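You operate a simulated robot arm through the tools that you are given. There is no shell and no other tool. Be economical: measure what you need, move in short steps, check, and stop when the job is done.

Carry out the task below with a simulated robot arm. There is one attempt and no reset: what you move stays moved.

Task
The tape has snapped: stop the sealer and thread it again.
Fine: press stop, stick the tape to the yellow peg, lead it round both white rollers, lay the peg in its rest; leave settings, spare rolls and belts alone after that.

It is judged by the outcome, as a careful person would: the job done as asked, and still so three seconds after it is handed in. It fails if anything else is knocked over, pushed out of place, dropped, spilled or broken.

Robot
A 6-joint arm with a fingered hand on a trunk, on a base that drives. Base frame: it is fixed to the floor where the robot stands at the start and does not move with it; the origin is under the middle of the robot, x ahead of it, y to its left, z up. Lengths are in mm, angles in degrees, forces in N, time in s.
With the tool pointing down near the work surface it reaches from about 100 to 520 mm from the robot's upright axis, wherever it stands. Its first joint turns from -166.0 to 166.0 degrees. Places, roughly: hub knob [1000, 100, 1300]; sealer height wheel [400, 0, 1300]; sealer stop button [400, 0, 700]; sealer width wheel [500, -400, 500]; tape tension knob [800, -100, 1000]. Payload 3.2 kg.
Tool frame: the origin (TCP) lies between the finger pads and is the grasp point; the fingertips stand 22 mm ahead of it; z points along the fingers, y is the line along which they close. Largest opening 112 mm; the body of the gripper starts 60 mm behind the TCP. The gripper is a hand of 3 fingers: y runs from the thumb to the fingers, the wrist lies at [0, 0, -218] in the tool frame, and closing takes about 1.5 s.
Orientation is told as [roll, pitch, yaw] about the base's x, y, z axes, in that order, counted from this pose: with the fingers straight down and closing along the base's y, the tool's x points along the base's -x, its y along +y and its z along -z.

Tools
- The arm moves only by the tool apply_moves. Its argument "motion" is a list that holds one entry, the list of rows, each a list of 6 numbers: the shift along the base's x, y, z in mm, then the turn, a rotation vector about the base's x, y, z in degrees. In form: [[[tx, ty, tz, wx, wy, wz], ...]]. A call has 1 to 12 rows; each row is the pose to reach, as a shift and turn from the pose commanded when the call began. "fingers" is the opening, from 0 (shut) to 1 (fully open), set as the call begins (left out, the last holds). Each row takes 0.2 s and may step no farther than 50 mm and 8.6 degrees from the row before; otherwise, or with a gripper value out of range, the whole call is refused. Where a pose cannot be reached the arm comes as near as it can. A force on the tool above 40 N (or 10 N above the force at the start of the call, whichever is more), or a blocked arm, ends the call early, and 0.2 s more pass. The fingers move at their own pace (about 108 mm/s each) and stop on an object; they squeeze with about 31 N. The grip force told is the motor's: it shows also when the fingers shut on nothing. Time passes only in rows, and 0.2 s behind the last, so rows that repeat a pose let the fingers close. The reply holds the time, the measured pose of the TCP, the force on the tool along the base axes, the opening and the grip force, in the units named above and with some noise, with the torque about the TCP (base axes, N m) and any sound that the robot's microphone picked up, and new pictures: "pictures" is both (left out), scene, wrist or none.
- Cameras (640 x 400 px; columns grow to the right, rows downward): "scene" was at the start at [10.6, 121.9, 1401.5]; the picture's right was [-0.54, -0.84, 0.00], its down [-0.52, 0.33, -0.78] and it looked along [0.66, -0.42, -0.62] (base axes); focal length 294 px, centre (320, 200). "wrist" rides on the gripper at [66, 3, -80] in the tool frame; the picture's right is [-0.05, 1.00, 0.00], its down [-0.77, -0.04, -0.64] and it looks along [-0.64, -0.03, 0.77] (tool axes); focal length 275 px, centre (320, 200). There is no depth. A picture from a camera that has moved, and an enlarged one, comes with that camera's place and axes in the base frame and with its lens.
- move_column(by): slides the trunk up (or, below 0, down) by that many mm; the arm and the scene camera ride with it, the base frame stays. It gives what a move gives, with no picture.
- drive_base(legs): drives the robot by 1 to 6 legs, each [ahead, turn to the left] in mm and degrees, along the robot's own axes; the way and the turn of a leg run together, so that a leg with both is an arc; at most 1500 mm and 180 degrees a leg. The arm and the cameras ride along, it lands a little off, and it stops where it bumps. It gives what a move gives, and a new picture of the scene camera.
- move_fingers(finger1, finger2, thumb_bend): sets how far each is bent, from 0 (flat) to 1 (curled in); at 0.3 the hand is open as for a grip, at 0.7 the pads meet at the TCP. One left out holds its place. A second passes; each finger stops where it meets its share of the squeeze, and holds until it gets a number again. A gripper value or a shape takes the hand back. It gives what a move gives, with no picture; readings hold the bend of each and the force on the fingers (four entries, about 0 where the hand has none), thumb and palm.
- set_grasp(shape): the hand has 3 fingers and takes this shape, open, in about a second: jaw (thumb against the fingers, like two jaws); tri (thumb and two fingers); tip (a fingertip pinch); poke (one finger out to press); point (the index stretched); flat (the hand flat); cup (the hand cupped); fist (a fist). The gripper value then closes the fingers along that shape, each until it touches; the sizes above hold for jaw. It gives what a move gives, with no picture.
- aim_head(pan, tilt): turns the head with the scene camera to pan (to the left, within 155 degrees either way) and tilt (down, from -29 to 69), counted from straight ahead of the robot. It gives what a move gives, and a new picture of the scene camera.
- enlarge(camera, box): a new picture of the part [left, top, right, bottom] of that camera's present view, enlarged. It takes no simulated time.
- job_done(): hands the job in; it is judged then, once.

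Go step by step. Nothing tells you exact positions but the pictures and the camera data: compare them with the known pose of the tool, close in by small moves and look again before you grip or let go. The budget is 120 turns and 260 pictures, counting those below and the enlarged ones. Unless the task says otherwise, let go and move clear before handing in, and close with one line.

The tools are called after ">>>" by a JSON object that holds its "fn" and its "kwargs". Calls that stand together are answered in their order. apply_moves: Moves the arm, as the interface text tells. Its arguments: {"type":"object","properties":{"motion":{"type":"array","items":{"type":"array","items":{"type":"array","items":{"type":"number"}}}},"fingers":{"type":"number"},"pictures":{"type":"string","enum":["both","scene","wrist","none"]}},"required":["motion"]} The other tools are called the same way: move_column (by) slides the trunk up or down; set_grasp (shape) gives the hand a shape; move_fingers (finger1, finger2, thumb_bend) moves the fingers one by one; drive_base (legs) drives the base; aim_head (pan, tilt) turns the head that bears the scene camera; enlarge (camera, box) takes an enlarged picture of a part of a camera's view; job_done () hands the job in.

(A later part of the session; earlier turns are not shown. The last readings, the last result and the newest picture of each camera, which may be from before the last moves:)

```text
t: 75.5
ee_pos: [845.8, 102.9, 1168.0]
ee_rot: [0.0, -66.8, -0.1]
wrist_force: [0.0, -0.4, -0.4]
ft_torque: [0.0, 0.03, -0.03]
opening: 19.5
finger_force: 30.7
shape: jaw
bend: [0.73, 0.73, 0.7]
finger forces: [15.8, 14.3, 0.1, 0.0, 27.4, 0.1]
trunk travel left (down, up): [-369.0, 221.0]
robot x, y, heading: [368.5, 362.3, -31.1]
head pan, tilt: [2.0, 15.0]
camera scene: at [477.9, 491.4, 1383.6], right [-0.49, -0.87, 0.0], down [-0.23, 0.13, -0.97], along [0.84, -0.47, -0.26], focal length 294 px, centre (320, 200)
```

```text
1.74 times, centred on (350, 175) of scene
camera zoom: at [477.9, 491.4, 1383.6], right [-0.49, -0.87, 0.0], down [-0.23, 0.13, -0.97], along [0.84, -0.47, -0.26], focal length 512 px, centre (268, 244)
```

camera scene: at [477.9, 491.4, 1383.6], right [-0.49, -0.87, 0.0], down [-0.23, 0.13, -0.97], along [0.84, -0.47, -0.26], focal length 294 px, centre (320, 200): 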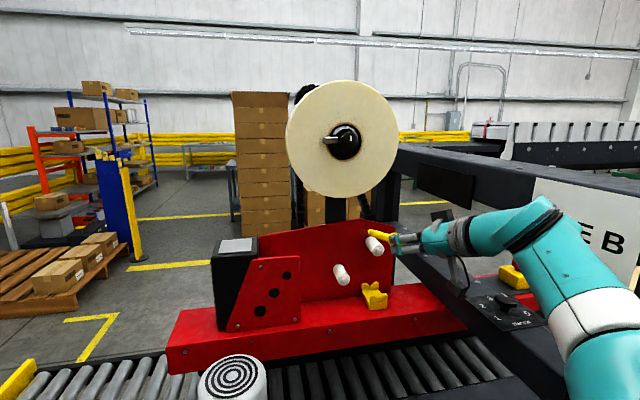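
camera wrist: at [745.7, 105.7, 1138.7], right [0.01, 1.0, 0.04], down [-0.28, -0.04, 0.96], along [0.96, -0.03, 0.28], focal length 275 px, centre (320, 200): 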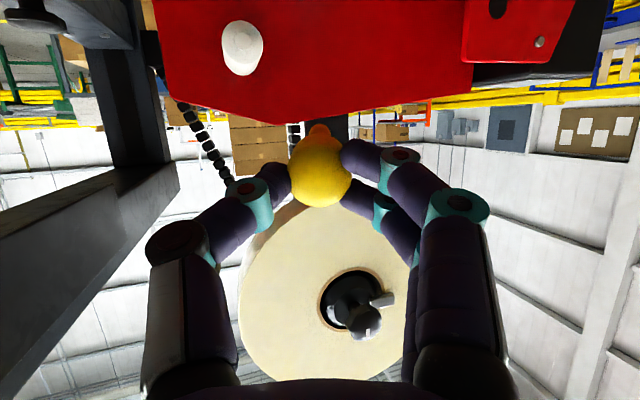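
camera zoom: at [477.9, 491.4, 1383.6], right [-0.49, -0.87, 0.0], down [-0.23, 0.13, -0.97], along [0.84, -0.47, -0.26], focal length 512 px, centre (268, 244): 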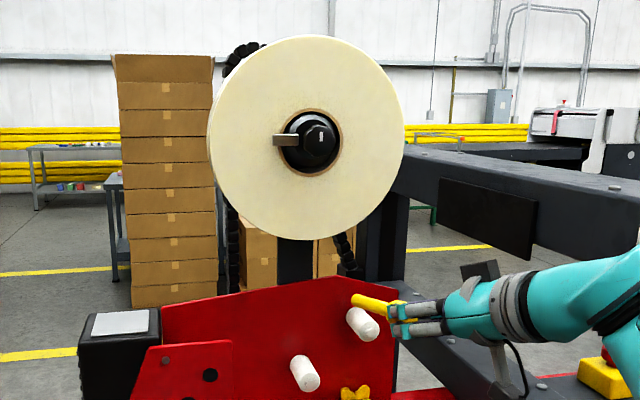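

The whole machine is yawed about -17° (pin, rollers and roll share that axis). In machine coordinates (L lateral, z): roll centre (424,1342) R122, R1 (331,1081), R2 (415,1013), rest (326,958). I restore yaw -17.6° and go in front of the roll's underside.

>>> {"fn": "apply_moves", "kwargs": {"motion": [[[4, 13, 4, 0, 0, -4.4], [8, 26, 8, 0, 0, -8.8], [12, 40, 12, 0, 0, -13.2], [14.6, 53, 12, 0, 0, -17.6], [14.6, 53, 12, 0, 0, -17.6]]], "pictures": "none"}}

>>> {"fn": "apply_moves", "kwargs": {"motion": [[[30, -9, 0, 0, 0, 0], [60, -18, 0, 0, 0, 0], [95.6, -29.2, 0, 0, 0, 0], [95.6, -29.2, 0, 0, 0, 0]]]}}

>>> {"fn": "enlarge", "kwargs": {"camera": "scene", "box": [290, 140, 450, 240]}}

```text
t: 76.7
ee_pos: [859.6, 155.7, 1181.1]
ee_rot: [0.0, -66.8, -17.5]
wrist_force: [0.0, -0.3, -0.8]
ft_torque: [0.02, 0.04, -0.06]
opening: 19.0
finger_force: 30.8
shape: jaw
bend: [0.73, 0.73, 0.7]
finger forces: [16.6, 14.4, 0.0, 0.0, 27.5, 0.0]
trunk travel left (down, up): [-369.0, 221.0]
robot x, y, heading: [365.5, 359.8, -31.3]
head pan, tilt: [2.0, 15.0]
```

```text
t: 77.7
ee_pos: [954.8, 128.2, 1178.5]
ee_rot: [0.1, -66.8, -17.6]
wrist_force: [0.5, -0.8, -0.3]
ft_torque: [0.03, 0.07, -0.04]
opening: 19.0
finger_force: 31.2
shape: jaw
bend: [0.73, 0.73, 0.7]
finger forces: [16.7, 14.7, 0.1, 0.1, 27.5, 0.1]
trunk travel left (down, up): [-369.0, 221.0]
robot x, y, heading: [362.7, 358.2, -31.3]
head pan, tilt: [2.0, 15.0]
camera scene: at [478.2, 491.3, 1383.7], right [-0.49, -0.87, 0.0], down [-0.23, 0.13, -0.97], along [0.84, -0.47, -0.26], focal length 294 px, centre (320, 200)
camera wrist: at [861.0, 160.1, 1149.6], right [0.32, 0.95, 0.04], down [-0.28, 0.05, 0.96], along [0.91, -0.32, 0.28], focal length 275 px, centre (320, 200)
```

scene: 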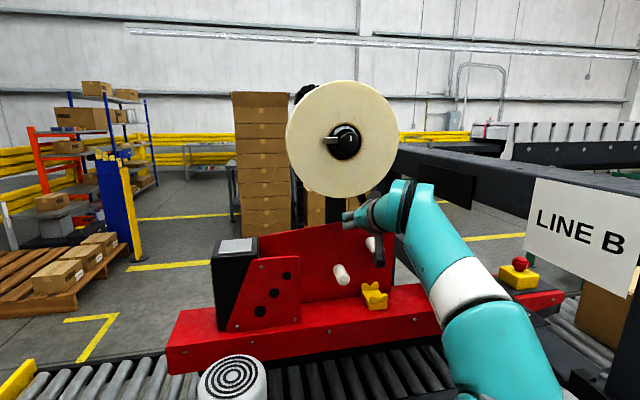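
wrist: 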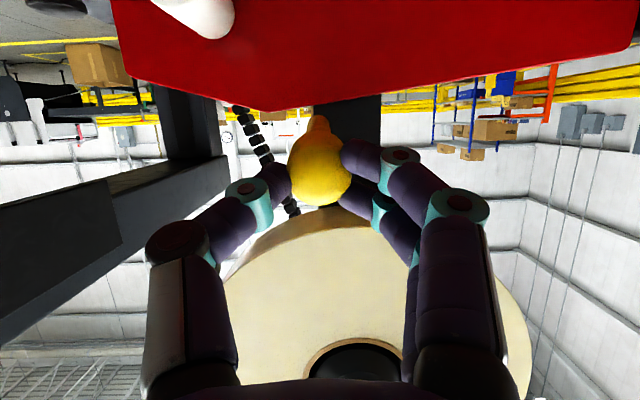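

```text
4.00 times, centred on (370, 190) of scene
camera zoom: at [478.2, 491.3, 1383.7], right [-0.49, -0.87, 0.0], down [-0.23, 0.13, -0.97], along [0.84, -0.47, -0.26], focal length 1178 px, centre (120, 240)
```

zoom: 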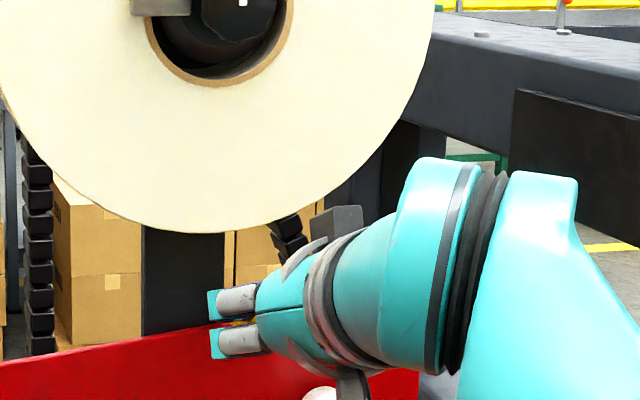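

Pin is under the roll. Raise slowly until it touches the tape.

>>> {"fn": "apply_moves", "kwargs": {"motion": [[[0, 0, 12, 0, 0, 0], [0, 0, 22, 0, 0, 0], [0, 0, 28, 0, 0, 0], [0, 0, 32, 0, 0, 0], [0, 0, 35, 0, 0, 0], [0, 0, 38, 0, 0, 0]]]}}

>>> {"fn": "enlarge", "kwargs": {"camera": "wrist", "box": [240, 80, 400, 240]}}

```text
t: 79.1
ee_pos: [954.0, 127.3, 1216.4]
ee_rot: [0.2, -66.8, -17.6]
wrist_force: [0.4, 0.0, -0.8]
ft_torque: [0.0, 0.03, 0.0]
opening: 19.3
finger_force: 30.8
shape: jaw
bend: [0.73, 0.73, 0.7]
finger forces: [16.8, 14.7, 0.0, 0.0, 27.5, 0.0]
trunk travel left (down, up): [-369.0, 221.0]
robot x, y, heading: [365.4, 363.6, -31.2]
head pan, tilt: [2.0, 15.0]
camera scene: at [478.0, 491.3, 1383.7], right [-0.49, -0.87, 0.0], down [-0.23, 0.13, -0.97], along [0.84, -0.47, -0.26], focal length 294 px, centre (320, 200)
camera wrist: at [859.7, 159.8, 1185.9], right [0.32, 0.95, 0.04], down [-0.28, 0.05, 0.96], along [0.91, -0.32, 0.28], focal length 275 px, centre (320, 200)
```

scene: 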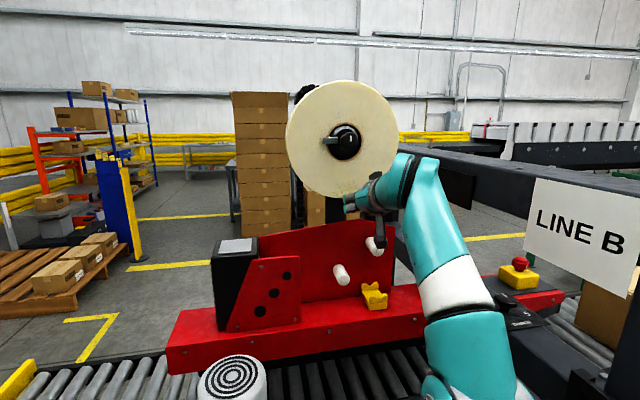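
wrist: 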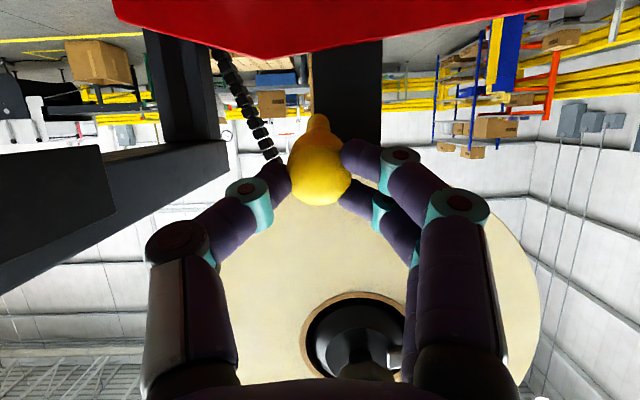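

```text
2.50 times, centred on (320, 160) of wrist
camera zoom: at [859.7, 159.8, 1185.9], right [0.32, 0.95, 0.04], down [-0.28, 0.05, 0.96], along [0.91, -0.32, 0.28], focal length 688 px, centre (320, 300)
```

zoom: 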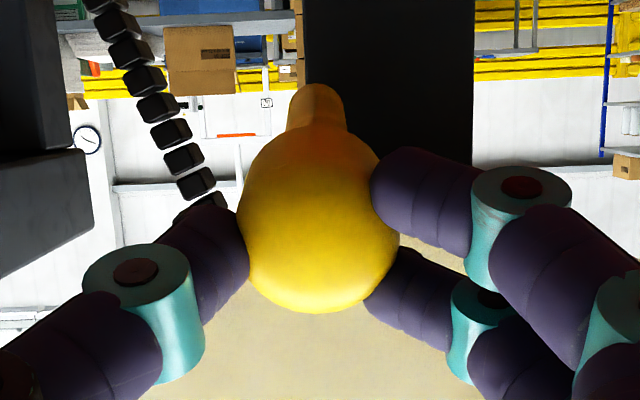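

The pin droops ~12° in the grip; I compensate by pitching the hand up 12°, then rise to contact.

>>> {"fn": "apply_moves", "kwargs": {"motion": [[[0, 0, -4, -1.8, -5.7, 0], [0, 0, -8, -3.6, -11.4, 0], [0, 0, -4, -3.6, -11.4, 0], [0, 0, 0, -3.6, -11.4, 0], [0, 0, 3, -3.6, -11.4, 0]]]}}

>>> {"fn": "enlarge", "kwargs": {"camera": "wrist", "box": [240, 60, 400, 220]}}

>>> {"fn": "enlarge", "kwargs": {"camera": "scene", "box": [310, 160, 410, 230]}}

```text
t: 80.3
ee_pos: [955.6, 126.8, 1219.1]
ee_rot: [0.2, -78.8, -17.7]
wrist_force: [0.1, 0.6, -3.1]
ft_torque: [0.07, 0.21, 0.03]
opening: 19.0
finger_force: 31.4
shape: jaw
bend: [0.73, 0.73, 0.7]
finger forces: [19.1, 13.5, 0.1, 0.1, 28.0, 0.0]
trunk travel left (down, up): [-369.0, 221.0]
robot x, y, heading: [366.2, 358.2, -31.1]
head pan, tilt: [2.0, 15.0]
camera scene: at [478.2, 491.3, 1383.6], right [-0.49, -0.87, 0.0], down [-0.23, 0.13, -0.97], along [0.84, -0.47, -0.26], focal length 294 px, centre (320, 200)
camera wrist: at [868.7, 157.1, 1170.3], right [0.31, 0.95, 0.05], down [-0.46, 0.11, 0.88], along [0.83, -0.29, 0.47], focal length 275 px, centre (320, 200)
```

scene: 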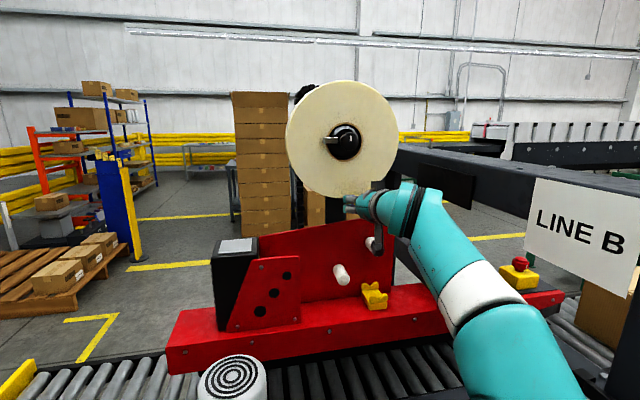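
wrist: 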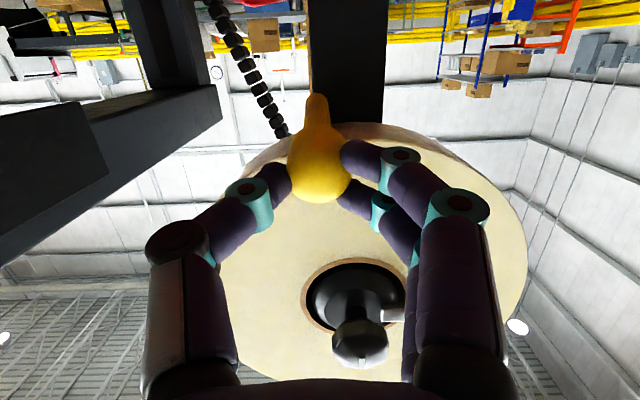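

```text
2.50 times, centred on (320, 140) of wrist
camera zoom: at [868.7, 157.1, 1170.3], right [0.31, 0.95, 0.05], down [-0.46, 0.11, 0.88], along [0.83, -0.29, 0.47], focal length 688 px, centre (320, 350)
```

zoom: 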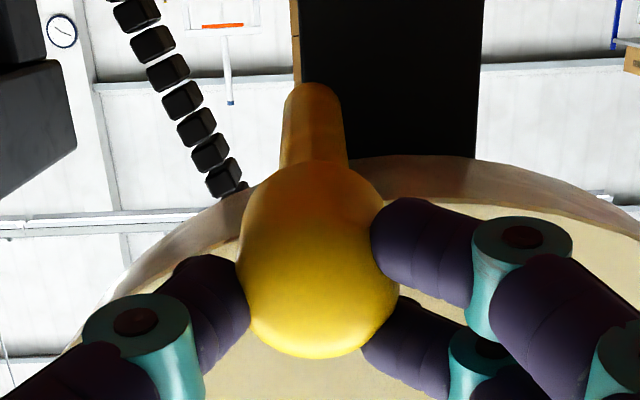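

```text
5.71 times, centred on (360, 195) of scene
camera zoom: at [478.2, 491.3, 1383.6], right [-0.49, -0.87, 0.0], down [-0.23, 0.13, -0.97], along [0.84, -0.47, -0.26], focal length 1683 px, centre (91, 229)
```

zoom: 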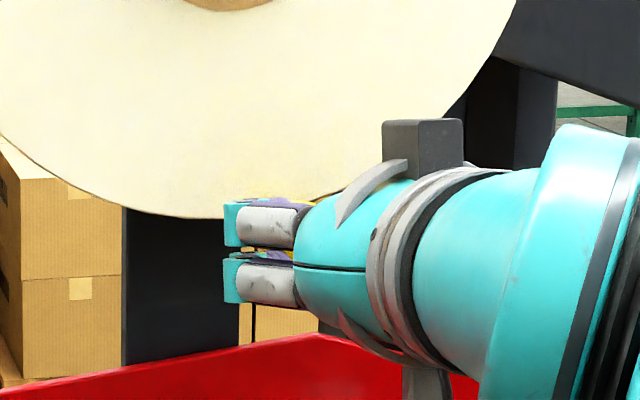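

Contact felt (-3 N). Press a touch more, then lower and look for a strand of tape.

>>> {"fn": "apply_moves", "kwargs": {"motion": [[[0, 0, 2, 0, 0, 0], [0, 0, 3, 0, 0, 0], [0, 0, 3, 0, 0, 0], [0, 0, -8, 0, 0, 0], [0, 0, -20, 0, 0, 0], [0, 0, -30, 0, 0, 0]]]}}

>>> {"fn": "enlarge", "kwargs": {"camera": "wrist", "box": [240, 60, 400, 220]}}

>>> {"fn": "enlarge", "kwargs": {"camera": "scene", "box": [310, 160, 410, 230]}}

```text
t: 81.7
ee_pos: [956.1, 126.6, 1191.6]
ee_rot: [0.0, -78.8, -17.4]
wrist_force: [0.3, 0.2, -0.8]
ft_torque: [0.01, 0.05, 0.0]
opening: 19.0
finger_force: 31.2
shape: jaw
bend: [0.73, 0.72, 0.7]
finger forces: [18.4, 15.6, 0.0, 0.1, 29.1, 0.1]
trunk travel left (down, up): [-369.0, 221.0]
robot x, y, heading: [360.7, 360.4, -31.2]
head pan, tilt: [2.0, 15.0]
camera scene: at [478.0, 491.3, 1383.7], right [-0.49, -0.87, 0.0], down [-0.23, 0.13, -0.97], along [0.84, -0.47, -0.26], focal length 294 px, centre (320, 200)
camera wrist: at [868.8, 157.1, 1141.5], right [0.31, 0.95, 0.05], down [-0.46, 0.11, 0.88], along [0.83, -0.29, 0.47], focal length 275 px, centre (320, 200)
```

scene: 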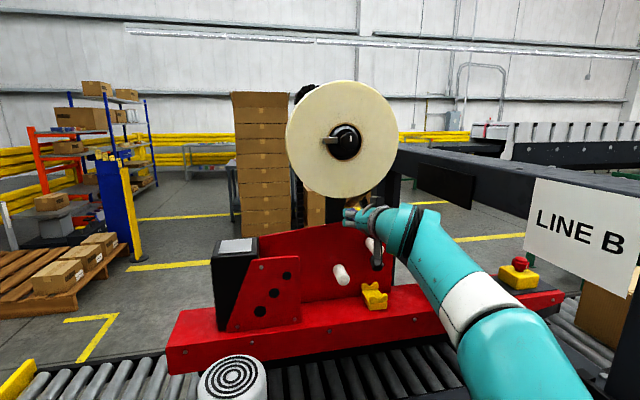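
wrist: 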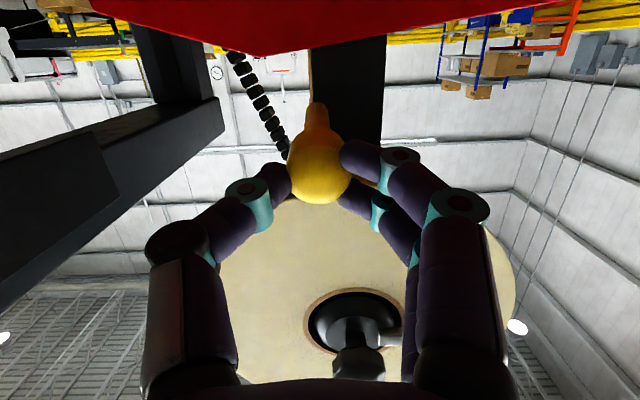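

```text
2.50 times, centred on (320, 140) of wrist
camera zoom: at [868.8, 157.1, 1141.5], right [0.31, 0.95, 0.05], down [-0.46, 0.11, 0.88], along [0.83, -0.29, 0.47], focal length 688 px, centre (320, 350)
```

zoom: 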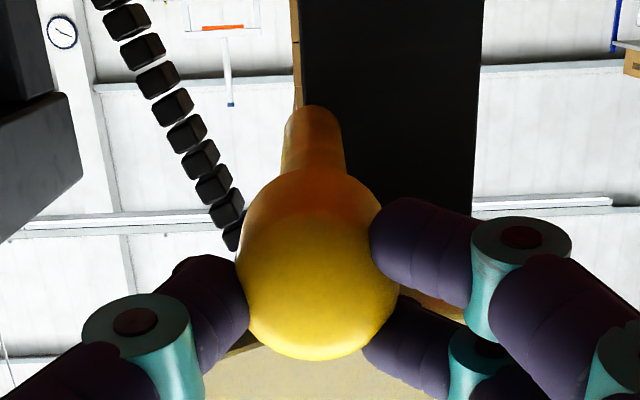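

```text
5.71 times, centred on (360, 195) of scene
camera zoom: at [478.0, 491.3, 1383.7], right [-0.49, -0.87, 0.0], down [-0.23, 0.13, -0.97], along [0.84, -0.47, -0.26], focal length 1683 px, centre (91, 229)
```

zoom: 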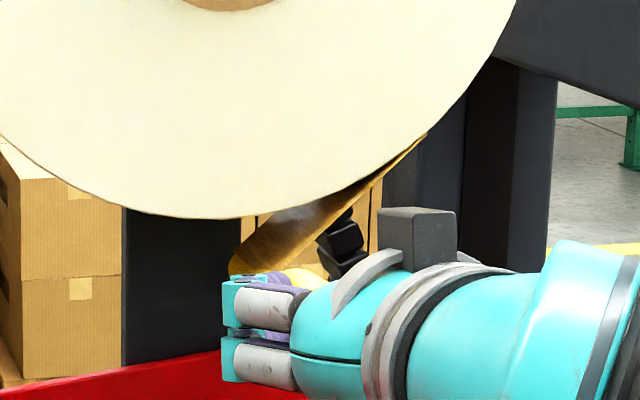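

The tape is stuck: a strip now runs from the roll's right side to the pin. Lead it down the right side of roller 1 first.

>>> {"fn": "apply_moves", "kwargs": {"motion": [[[-7, -22, -9, 0, 0, 0], [-13.9, -43.8, -19, 0, 0, 0], [-21.1, -66.7, -29, 0, 0, 0], [-27.8, -87.7, -41, 0, 0, 0], [-33.2, -104.8, -59, 0, 0, 0], [-35.9, -113.4, -83, 0, 0, 0], [-36.2, -114.4, -108, 0, 0, 0], [-36.2, -114.4, -108, 0, 0, 0]]]}}

>>> {"fn": "enlarge", "kwargs": {"camera": "scene", "box": [290, 150, 450, 320]}}

```text
t: 83.5
ee_pos: [924.8, 13.0, 1116.0]
ee_rot: [0.4, -78.7, -18.0]
wrist_force: [-34.8, 11.3, -0.8]
ft_torque: [0.03, 0.06, 0.03]
opening: 21.1
finger_force: 30.8
shape: jaw
bend: [0.74, 0.74, 0.71]
finger forces: [22.5, 19.9, 0.0, 0.0, 35.9, 0.1]
out of reach, approached as far as the arm can: row 6, 7, 8
trunk travel left (down, up): [-369.0, 221.0]
robot x, y, heading: [363.7, 362.2, -31.4]
head pan, tilt: [2.0, 15.0]
camera scene: at [471.1, 493.5, 1384.1], right [-0.49, -0.87, 0.0], down [-0.22, 0.12, -0.97], along [0.84, -0.47, -0.25], focal length 294 px, centre (320, 200)
camera wrist: at [839.9, 43.0, 1065.9], right [0.31, 0.95, 0.05], down [-0.46, 0.11, 0.88], along [0.83, -0.3, 0.47], focal length 275 px, centre (320, 200)
```

scene: 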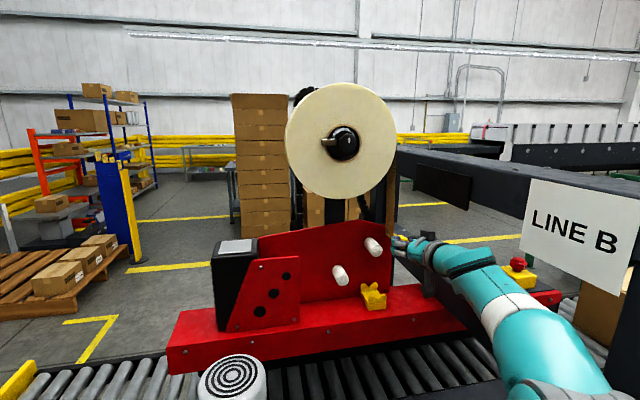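
wrist: 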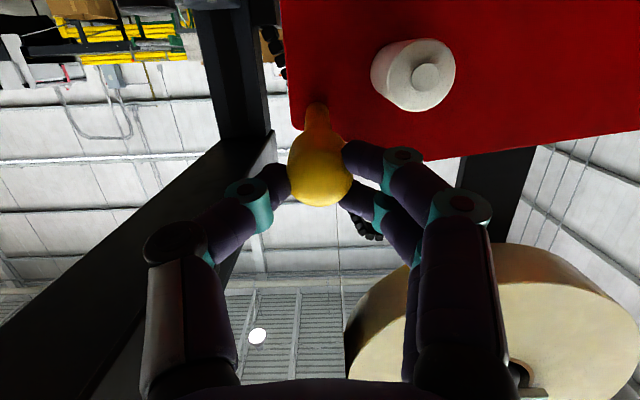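

```text
2.35 times, centred on (370, 235) of scene
camera zoom: at [471.1, 493.5, 1384.1], right [-0.49, -0.87, 0.0], down [-0.22, 0.12, -0.97], along [0.84, -0.47, -0.25], focal length 693 px, centre (202, 118)
```

zoom: 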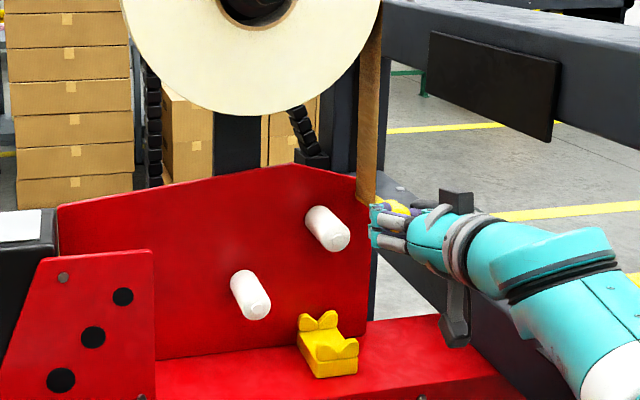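

The arm reached its limit there and the pin presses on the plate. I pull it back ~18 mm from the plate and use the trunk for height instead.

>>> {"fn": "apply_moves", "kwargs": {"motion": [[[-6, 2, 8, 0, 0, 0], [-14, 4.5, 16, 0, 0, 0], [-17, 5.4, 20, 0, 0, 0], [-17, 5.4, 20, 0, 0, 0]]], "pictures": "wrist"}}

```text
t: 84.5
ee_pos: [914.3, 13.8, 1131.8]
ee_rot: [0.1, -78.7, -17.6]
wrist_force: [-0.7, 0.1, 0.0]
ft_torque: [0.03, 0.03, 0.01]
opening: 20.7
finger_force: 31.1
shape: jaw
bend: [0.73, 0.73, 0.71]
finger forces: [18.8, 16.5, 0.0, 0.1, 29.3, 0.0]
trunk travel left (down, up): [-369.0, 221.0]
robot x, y, heading: [361.4, 361.8, -30.8]
head pan, tilt: [2.0, 15.0]
camera wrist: at [828.0, 44.8, 1081.6], right [0.31, 0.95, 0.05], down [-0.46, 0.11, 0.88], along [0.83, -0.29, 0.47], focal length 275 px, centre (320, 200)
```

wrist: 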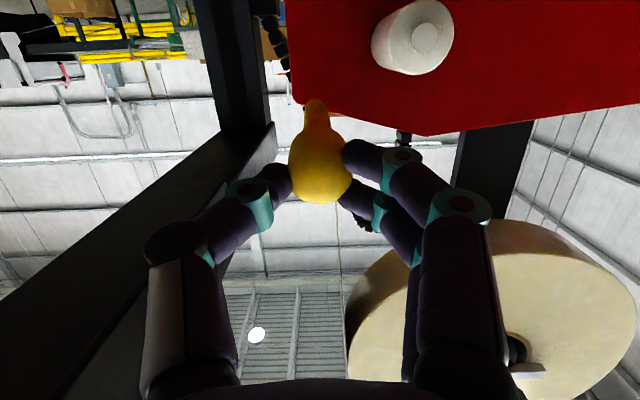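

Free again. Lower the trunk to take the pin below roller 1 on its right side.

>>> {"fn": "move_column", "kwargs": {"by": -95}}

>>> {"fn": "aim_head", "kwargs": {"pan": 0, "tilt": 20}}

>>> {"fn": "enlarge", "kwargs": {"camera": "scene", "box": [300, 80, 460, 240]}}

>>> {"fn": "enlarge", "kwargs": {"camera": "wrist", "box": [0, 0, 640, 400]}}

```text
t: 85.8
ee_pos: [913.9, 15.0, 1037.3]
ee_rot: [0.3, -78.9, -17.6]
wrist_force: [0.5, -0.3, 0.1]
ft_torque: [0.05, 0.02, -0.01]
opening: 20.6
finger_force: 30.7
shape: jaw
bend: [0.73, 0.73, 0.71]
finger forces: [18.8, 16.6, 0.0, 0.1, 29.4, 0.1]
trunk travel left (down, up): [-274.0, 316.0]
robot x, y, heading: [363.8, 362.2, -31.1]
head pan, tilt: [2.0, 15.0]
```

```text
t: 86.5
ee_pos: [915.0, 14.2, 1037.1]
ee_rot: [0.2, -78.7, -17.6]
wrist_force: [-0.8, 0.6, -1.5]
ft_torque: [-0.02, 0.05, 0.0]
opening: 20.8
finger_force: 31.4
shape: jaw
bend: [0.73, 0.73, 0.71]
finger forces: [18.9, 16.6, 0.0, 0.1, 29.3, 0.1]
trunk travel left (down, up): [-274.0, 316.0]
robot x, y, heading: [363.3, 364.6, -31.5]
head pan, tilt: [0.0, 20.0]
camera scene: at [476.1, 488.6, 1280.6], right [-0.52, -0.86, 0.0], down [-0.29, 0.18, -0.94], along [0.8, -0.49, -0.34], focal length 294 px, centre (320, 200)
```

scene: 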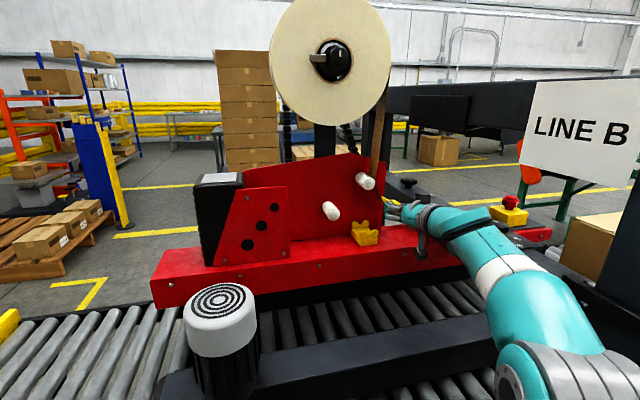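

```text
2.50 times, centred on (380, 160) of scene
camera zoom: at [476.1, 488.6, 1280.6], right [-0.52, -0.86, 0.0], down [-0.29, 0.18, -0.94], along [0.8, -0.49, -0.34], focal length 736 px, centre (170, 300)
```

zoom: 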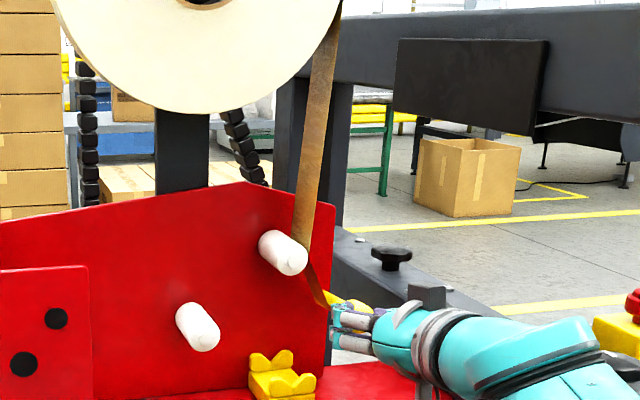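

```text
1.00 times, centred on (320, 200) of wrist (not enlarged: the box is as wide or as high as the picture)
camera zoom: at [827.9, 44.7, 986.7], right [0.31, 0.95, 0.05], down [-0.46, 0.11, 0.88], along [0.83, -0.29, 0.47], focal length 275 px, centre (320, 200)
```

zoom: 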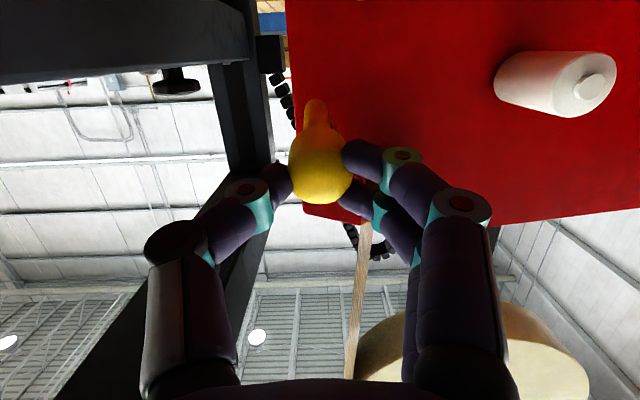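

The tape already wraps roller 1's right side. Now lead the pin under roller 1, through the gap and over roller 2.

>>> {"fn": "apply_moves", "kwargs": {"motion": [[[5.5, 17, -3, 0, 0, 0], [11, 34.5, -6, 0, 0, 0], [16.3, 51.5, -7, 0, 0, 0], [21, 66, -4, 0, 0, 0], [25, 79, 2, 0, 0, 0], [28.5, 90, 18, 0, 0, 0], [31.4, 99, 35, 0, 0, 0], [36, 114, 41, 0, 0, 0], [41, 129.6, 41, 0, 0, 0], [41, 129.6, 41, 0, 0, 0]]]}}

>>> {"fn": "enlarge", "kwargs": {"camera": "scene", "box": [280, 80, 440, 250]}}

```text
t: 88.7
ee_pos: [955.6, 144.5, 1077.5]
ee_rot: [0.3, -78.8, -17.6]
wrist_force: [-0.4, 0.1, -0.2]
ft_torque: [0.02, 0.05, -0.01]
opening: 20.7
finger_force: 31.7
shape: jaw
bend: [0.73, 0.73, 0.71]
finger forces: [18.7, 15.8, 0.0, 0.0, 28.9, 0.1]
trunk travel left (down, up): [-274.0, 316.0]
robot x, y, heading: [360.7, 361.1, -31.1]
head pan, tilt: [0.0, 20.0]
camera scene: at [476.1, 488.7, 1280.5], right [-0.52, -0.86, 0.0], down [-0.29, 0.18, -0.94], along [0.8, -0.49, -0.34], focal length 294 px, centre (320, 200)
camera wrist: at [869.8, 175.3, 1027.5], right [0.31, 0.95, 0.05], down [-0.46, 0.11, 0.88], along [0.83, -0.29, 0.47], focal length 275 px, centre (320, 200)
```

scene: 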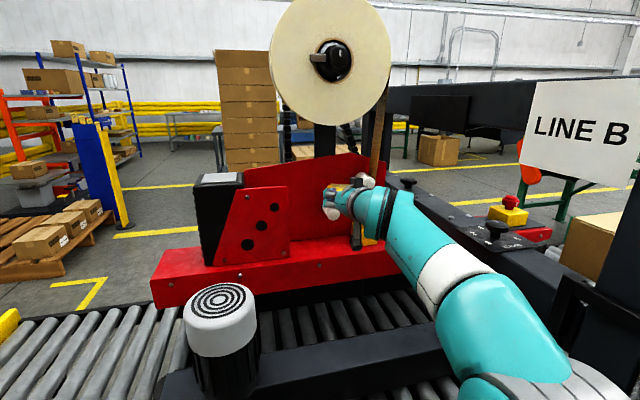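
wrist: 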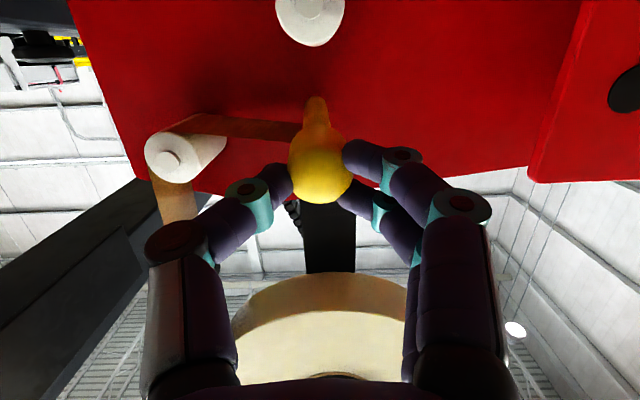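

```text
2.35 times, centred on (360, 165) of scene
camera zoom: at [476.1, 488.7, 1280.5], right [-0.52, -0.86, 0.0], down [-0.29, 0.18, -0.94], along [0.8, -0.49, -0.34], focal length 693 px, centre (226, 282)
```

zoom: 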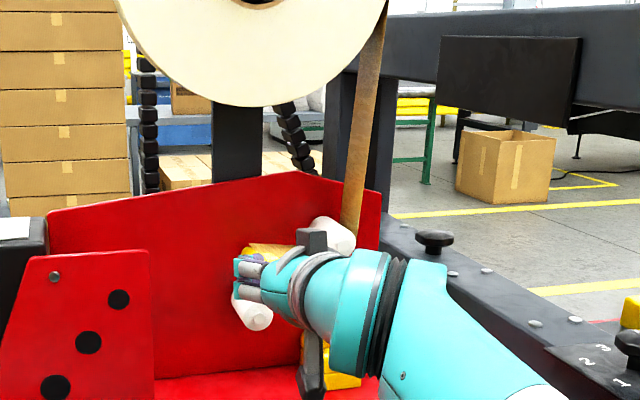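

Tape now wraps under roller 1. Continue over and down the left of roller 2.

>>> {"fn": "apply_moves", "kwargs": {"motion": [[[5.4, 17.2, -6, 0, 0, 0], [10.3, 32.4, -16, 0, 0, 0], [14.2, 44.8, -30, 0, 0, 0], [15.7, 49.6, -46, 0, 0, 0], [15.7, 49.6, -46, 0, 0, 0]]], "pictures": "wrist"}}

>>> {"fn": "move_column", "kwargs": {"by": -65}}

>>> {"fn": "enlarge", "kwargs": {"camera": "wrist", "box": [0, 0, 640, 400]}}

>>> {"fn": "enlarge", "kwargs": {"camera": "scene", "box": [270, 60, 430, 230]}}

```text
t: 89.8
ee_pos: [972.5, 193.0, 1030.7]
ee_rot: [0.2, -78.7, -17.6]
wrist_force: [1.1, -1.1, -0.4]
ft_torque: [-0.02, 0.06, 0.02]
opening: 20.6
finger_force: 30.6
shape: jaw
bend: [0.73, 0.73, 0.71]
finger forces: [18.6, 15.8, 0.0, 0.1, 28.8, 0.0]
trunk travel left (down, up): [-274.0, 316.0]
robot x, y, heading: [367.5, 365.2, -31.2]
head pan, tilt: [0.0, 20.0]
camera wrist: at [885.1, 223.1, 980.9], right [0.31, 0.95, 0.05], down [-0.46, 0.11, 0.88], along [0.83, -0.29, 0.47], focal length 275 px, centre (320, 200)
```

wrist: 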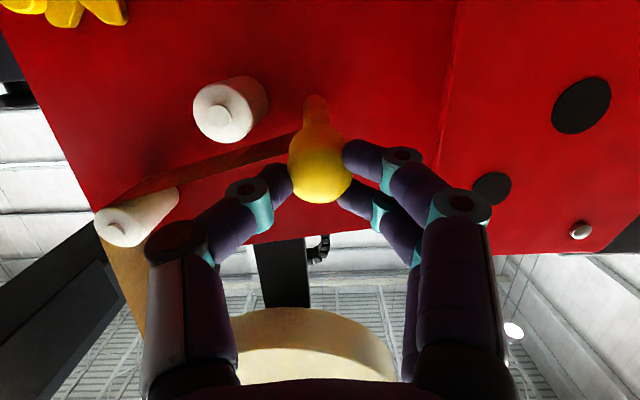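

```text
t: 90.9
ee_pos: [972.1, 192.7, 965.2]
ee_rot: [0.2, -78.8, -17.6]
wrist_force: [-0.5, 0.3, -1.3]
ft_torque: [0.0, 0.05, -0.03]
opening: 20.4
finger_force: 30.8
shape: jaw
bend: [0.73, 0.73, 0.71]
finger forces: [18.6, 15.9, 0.1, 0.1, 28.9, 0.1]
trunk travel left (down, up): [-209.0, 381.0]
robot x, y, heading: [362.8, 363.1, -31.4]
head pan, tilt: [0.0, 20.0]
```

```text
1.00 times, centred on (320, 200) of wrist (not enlarged: the box is as wide or as high as the picture)
camera zoom: at [885.1, 223.0, 916.1], right [0.31, 0.95, 0.05], down [-0.46, 0.11, 0.88], along [0.83, -0.29, 0.47], focal length 275 px, centre (320, 200)
```

zoom: 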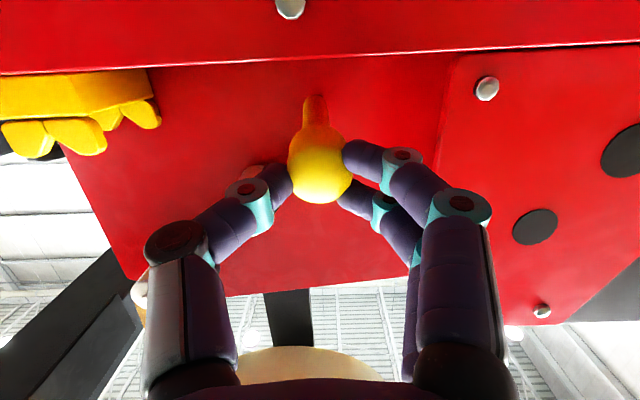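

```text
2.35 times, centred on (350, 145) of scene
camera zoom: at [476.0, 488.7, 1215.5], right [-0.52, -0.86, 0.0], down [-0.29, 0.18, -0.94], along [0.8, -0.49, -0.34], focal length 693 px, centre (249, 329)
```

zoom: 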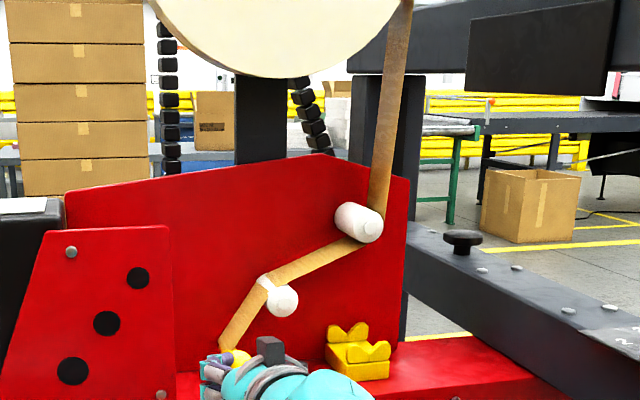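

Threading looks right: R1 right/under, R2 over/left. Now under roller 2 and to above the rest.

>>> {"fn": "apply_moves", "kwargs": {"motion": [[[-5.6, -17.6, -2, 0, 0, 0], [-11.2, -35.3, -2, 0, 0, 0], [-17.2, -54.3, -2, 0, 0, 0], [-23.3, -73.4, 0, 0, 0, 0], [-28, -88, 12, 0, 0, 0], [-32, -100, 24, 0, 0, 0], [-37, -117, 35, 0, 0, 0], [-42.6, -134.4, 42, 0, 0, 0], [-42.6, -134.4, 42, 0, 0, 0]]]}}

>>> {"fn": "enlarge", "kwargs": {"camera": "scene", "box": [330, 120, 430, 200]}}

>>> {"fn": "enlarge", "kwargs": {"camera": "wrist", "box": [240, 0, 400, 200]}}

```text
t: 92.9
ee_pos: [928.1, 57.4, 1008.0]
ee_rot: [0.2, -78.7, -17.6]
wrist_force: [-1.1, 0.4, -0.1]
ft_torque: [-0.02, 0.03, 0.0]
opening: 20.3
finger_force: 31.6
shape: jaw
bend: [0.73, 0.73, 0.71]
finger forces: [18.7, 15.6, 0.0, 0.0, 28.8, 0.1]
out of reach, approached as far as the arm can: row 2, 3
trunk travel left (down, up): [-209.0, 381.0]
robot x, y, heading: [362.6, 360.8, -31.2]
head pan, tilt: [0.0, 20.0]
camera scene: at [476.0, 488.6, 1215.5], right [-0.52, -0.86, 0.0], down [-0.29, 0.18, -0.94], along [0.8, -0.49, -0.34], focal length 294 px, centre (320, 200)
camera wrist: at [842.0, 87.4, 957.5], right [0.31, 0.95, 0.05], down [-0.46, 0.11, 0.88], along [0.83, -0.29, 0.47], focal length 275 px, centre (320, 200)
```

scene: 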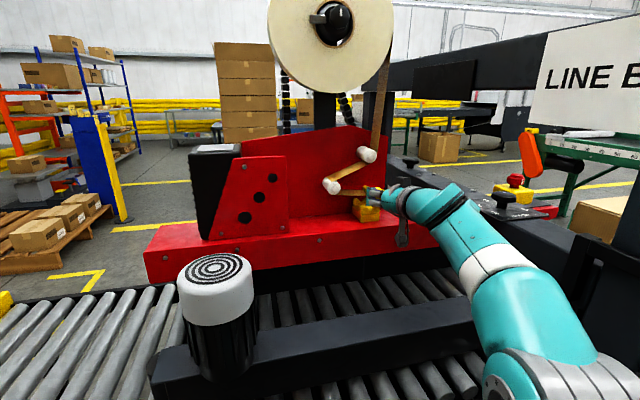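
wrist: 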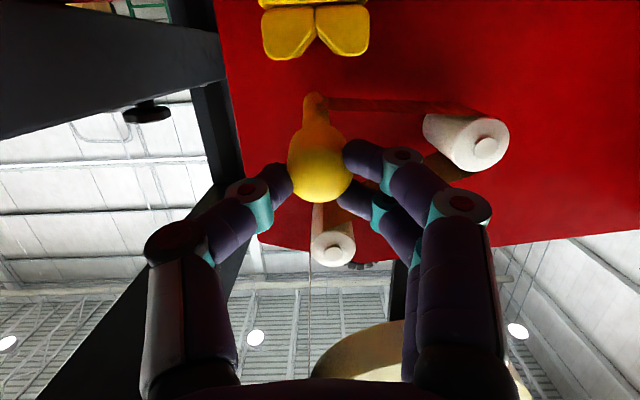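

```text
5.00 times, centred on (380, 160) of scene
camera zoom: at [476.0, 488.6, 1215.5], right [-0.52, -0.86, 0.0], down [-0.29, 0.18, -0.94], along [0.8, -0.49, -0.34], focal length 1472 px, centre (20, 400)
```

zoom: 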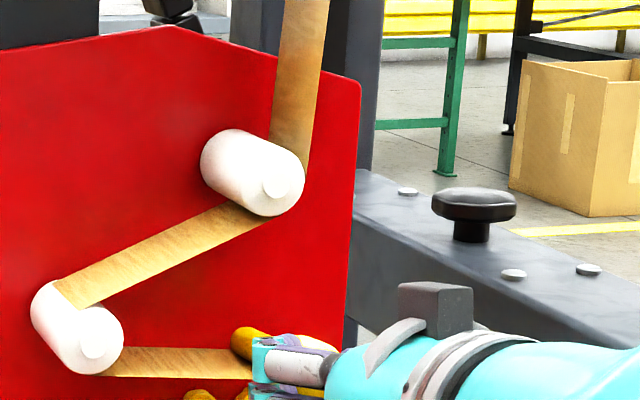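

```text
2.00 times, centred on (320, 100) of wrist
camera zoom: at [842.0, 87.4, 957.5], right [0.31, 0.95, 0.05], down [-0.46, 0.11, 0.88], along [0.83, -0.29, 0.47], focal length 551 px, centre (320, 400)
```

zoom: 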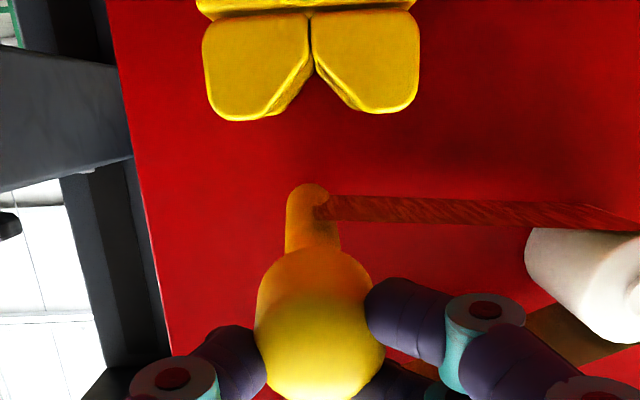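

Both rollers are wrapped. Ball ≈(L335, z997), rest at z≈958. Lower the trunk 28 mm and look.

>>> {"fn": "move_column", "kwargs": {"by": -26}}

>>> {"fn": "enlarge", "kwargs": {"camera": "scene", "box": [330, 120, 430, 200]}}

>>> {"fn": "enlarge", "kwargs": {"camera": "wrist", "box": [240, 0, 400, 200]}}

```text
t: 93.6
ee_pos: [928.7, 58.0, 981.0]
ee_rot: [0.2, -78.8, -17.6]
wrist_force: [-0.4, -0.4, -0.9]
ft_torque: [0.01, 0.03, -0.04]
opening: 20.5
finger_force: 31.3
shape: jaw
bend: [0.73, 0.73, 0.71]
finger forces: [18.6, 15.5, 0.0, 0.0, 28.8, 0.1]
trunk travel left (down, up): [-183.0, 407.0]
robot x, y, heading: [363.9, 366.6, -31.2]
head pan, tilt: [0.0, 20.0]
```

```text
5.00 times, centred on (380, 160) of scene
camera zoom: at [476.0, 488.6, 1189.5], right [-0.52, -0.86, 0.0], down [-0.29, 0.18, -0.94], along [0.8, -0.49, -0.34], focal length 1472 px, centre (20, 400)
```

zoom: 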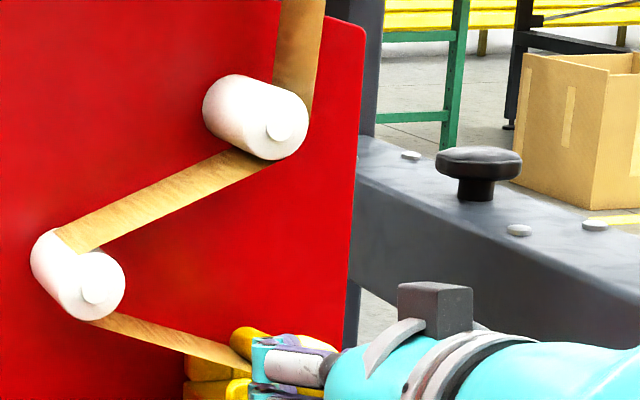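

```text
2.00 times, centred on (320, 100) of wrist
camera zoom: at [842.0, 87.6, 931.4], right [0.31, 0.95, 0.05], down [-0.46, 0.11, 0.88], along [0.83, -0.29, 0.47], focal length 551 px, centre (320, 400)
```

zoom: 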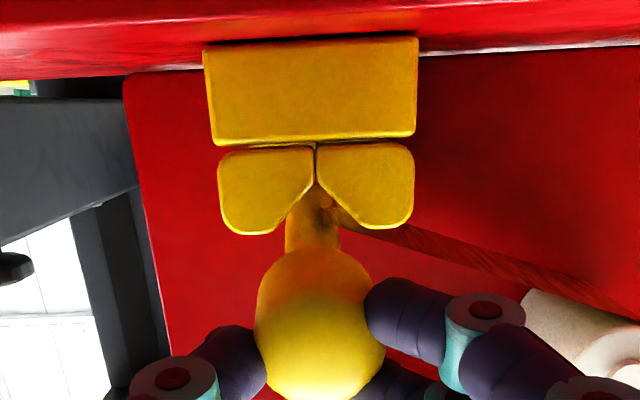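

Pin is entering the V centrally. Lower in small steps with force watch.

>>> {"fn": "apply_moves", "kwargs": {"motion": [[[0, 0, -3, 0, 0, 0], [0, 0, -6, 0, 0, 0], [0, 0, -9, 0, 0, 0], [0, 0, -11, 0, 0, 0], [0, 0, -11, 0, 0, 0]]]}}

>>> {"fn": "enlarge", "kwargs": {"camera": "wrist", "box": [240, 0, 400, 200]}}

>>> {"fn": "enlarge", "kwargs": {"camera": "scene", "box": [330, 130, 430, 210]}}

```text
t: 94.8
ee_pos: [928.5, 58.2, 970.6]
ee_rot: [0.3, -78.8, -17.6]
wrist_force: [-0.4, 1.2, 1.7]
ft_torque: [-0.06, -0.07, 0.07]
opening: 20.6
finger_force: 31.2
shape: jaw
bend: [0.73, 0.73, 0.71]
finger forces: [18.1, 17.4, 0.1, 0.0, 28.5, 0.0]
trunk travel left (down, up): [-183.0, 407.0]
robot x, y, heading: [363.7, 363.7, -31.0]
head pan, tilt: [0.0, 20.0]
camera scene: at [475.8, 488.9, 1189.6], right [-0.52, -0.86, 0.0], down [-0.29, 0.18, -0.94], along [0.8, -0.49, -0.34], focal length 294 px, centre (320, 200)
camera wrist: at [842.3, 87.9, 920.6], right [0.31, 0.95, 0.05], down [-0.46, 0.11, 0.88], along [0.83, -0.29, 0.47], focal length 275 px, centre (320, 200)
```

scene: 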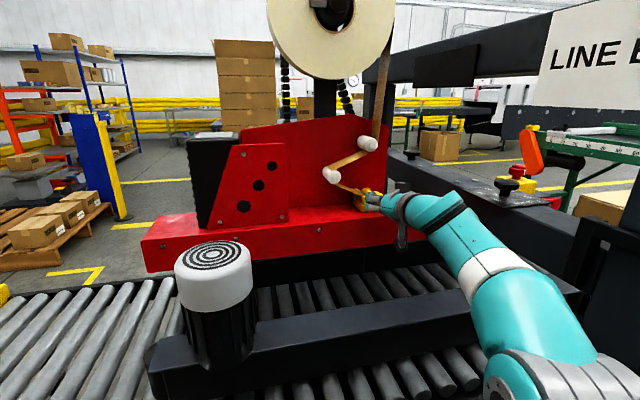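
wrist: 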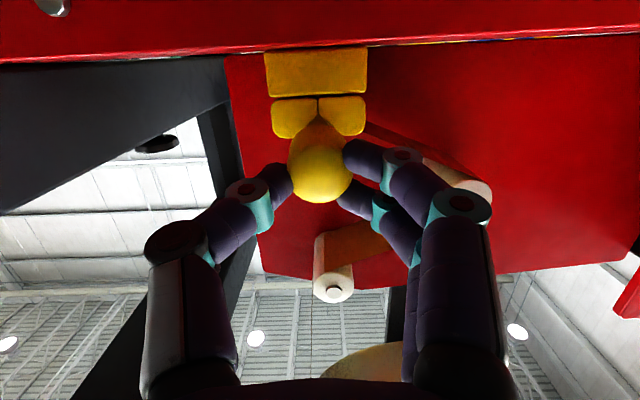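

```text
2.00 times, centred on (320, 100) of wrist
camera zoom: at [842.3, 87.9, 920.6], right [0.31, 0.95, 0.05], down [-0.46, 0.11, 0.88], along [0.83, -0.29, 0.47], focal length 551 px, centre (320, 400)
```

zoom: 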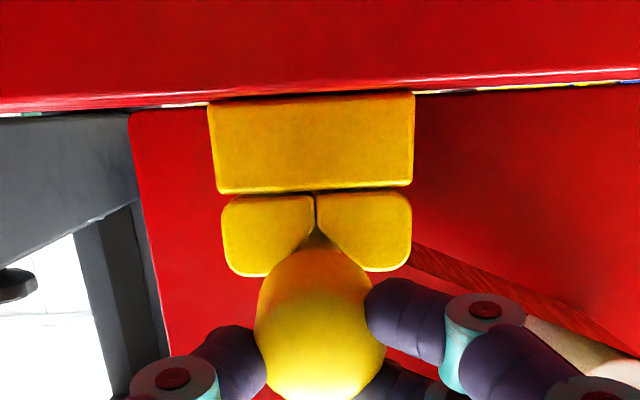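

```text
5.00 times, centred on (380, 170) of scene
camera zoom: at [475.8, 488.9, 1189.6], right [-0.52, -0.86, 0.0], down [-0.29, 0.18, -0.94], along [0.8, -0.49, -0.34], focal length 1472 px, centre (20, 350)
```

zoom: 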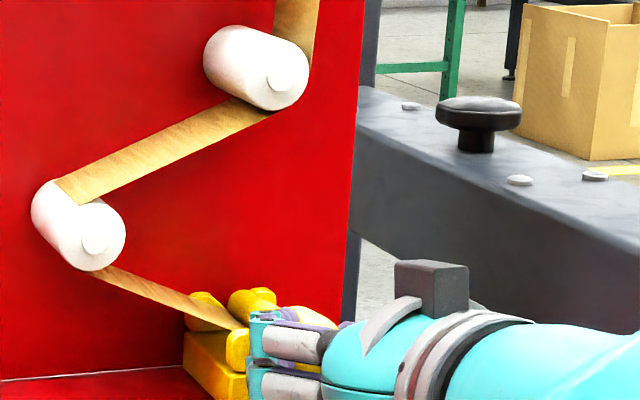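

Light contact. Lower a few mm more to seat it.

>>> {"fn": "apply_moves", "kwargs": {"motion": [[[0, 0, -2, 0, 0, 0], [0, 0, -4, 0, 0, 0], [0, 0, -6, 0, 0, 0], [0, 0, -6, 0, 0, 0]]], "pictures": "wrist"}}

>>> {"fn": "enlarge", "kwargs": {"camera": "scene", "box": [330, 130, 430, 210]}}

>>> {"fn": "enlarge", "kwargs": {"camera": "wrist", "box": [240, 40, 400, 240]}}

```text
t: 95.8
ee_pos: [929.3, 58.6, 964.7]
ee_rot: [0.0, -78.7, -17.4]
wrist_force: [-1.2, 3.5, 3.4]
ft_torque: [-0.08, -0.17, 0.21]
opening: 20.3
finger_force: 31.3
shape: jaw
bend: [0.72, 0.73, 0.71]
finger forces: [17.3, 20.6, 0.0, 0.0, 27.9, 0.1]
trunk travel left (down, up): [-183.0, 407.0]
robot x, y, heading: [363.1, 359.6, -31.0]
head pan, tilt: [0.0, 20.0]
camera wrist: at [842.4, 87.8, 914.9], right [0.31, 0.95, 0.05], down [-0.46, 0.11, 0.88], along [0.83, -0.29, 0.47], focal length 275 px, centre (320, 200)
```

wrist: 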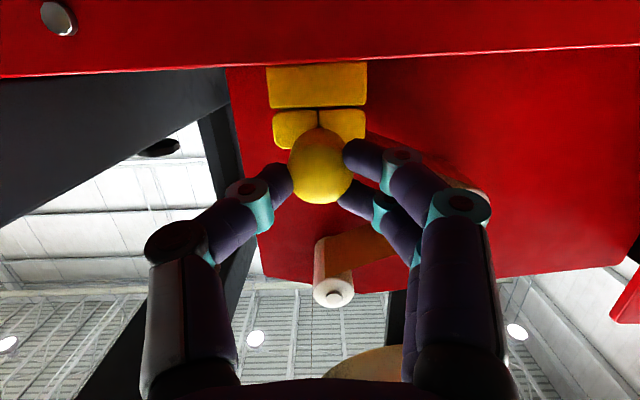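

```text
5.00 times, centred on (380, 170) of scene
camera zoom: at [475.4, 489.4, 1189.5], right [-0.52, -0.86, 0.0], down [-0.29, 0.18, -0.94], along [0.81, -0.49, -0.34], focal length 1472 px, centre (20, 350)
```

zoom: 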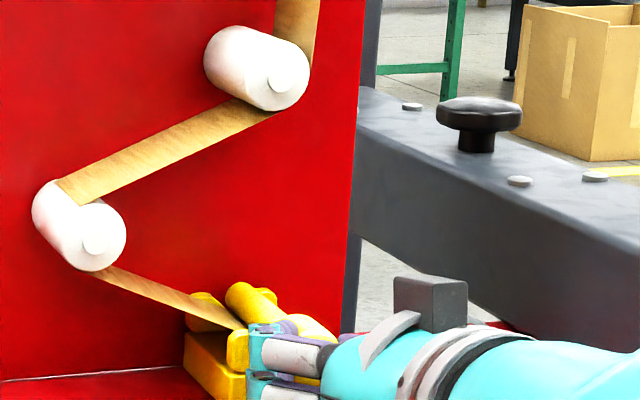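

```text
2.00 times, centred on (320, 140) of wrist
camera zoom: at [842.4, 87.8, 914.9], right [0.31, 0.95, 0.05], down [-0.46, 0.11, 0.88], along [0.83, -0.29, 0.47], focal length 551 px, centre (320, 320)
```

zoom: 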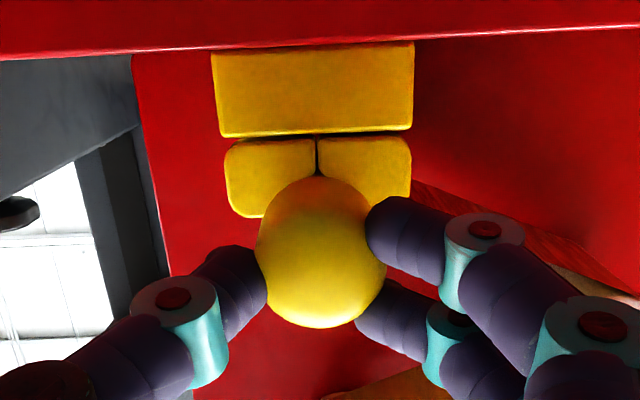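

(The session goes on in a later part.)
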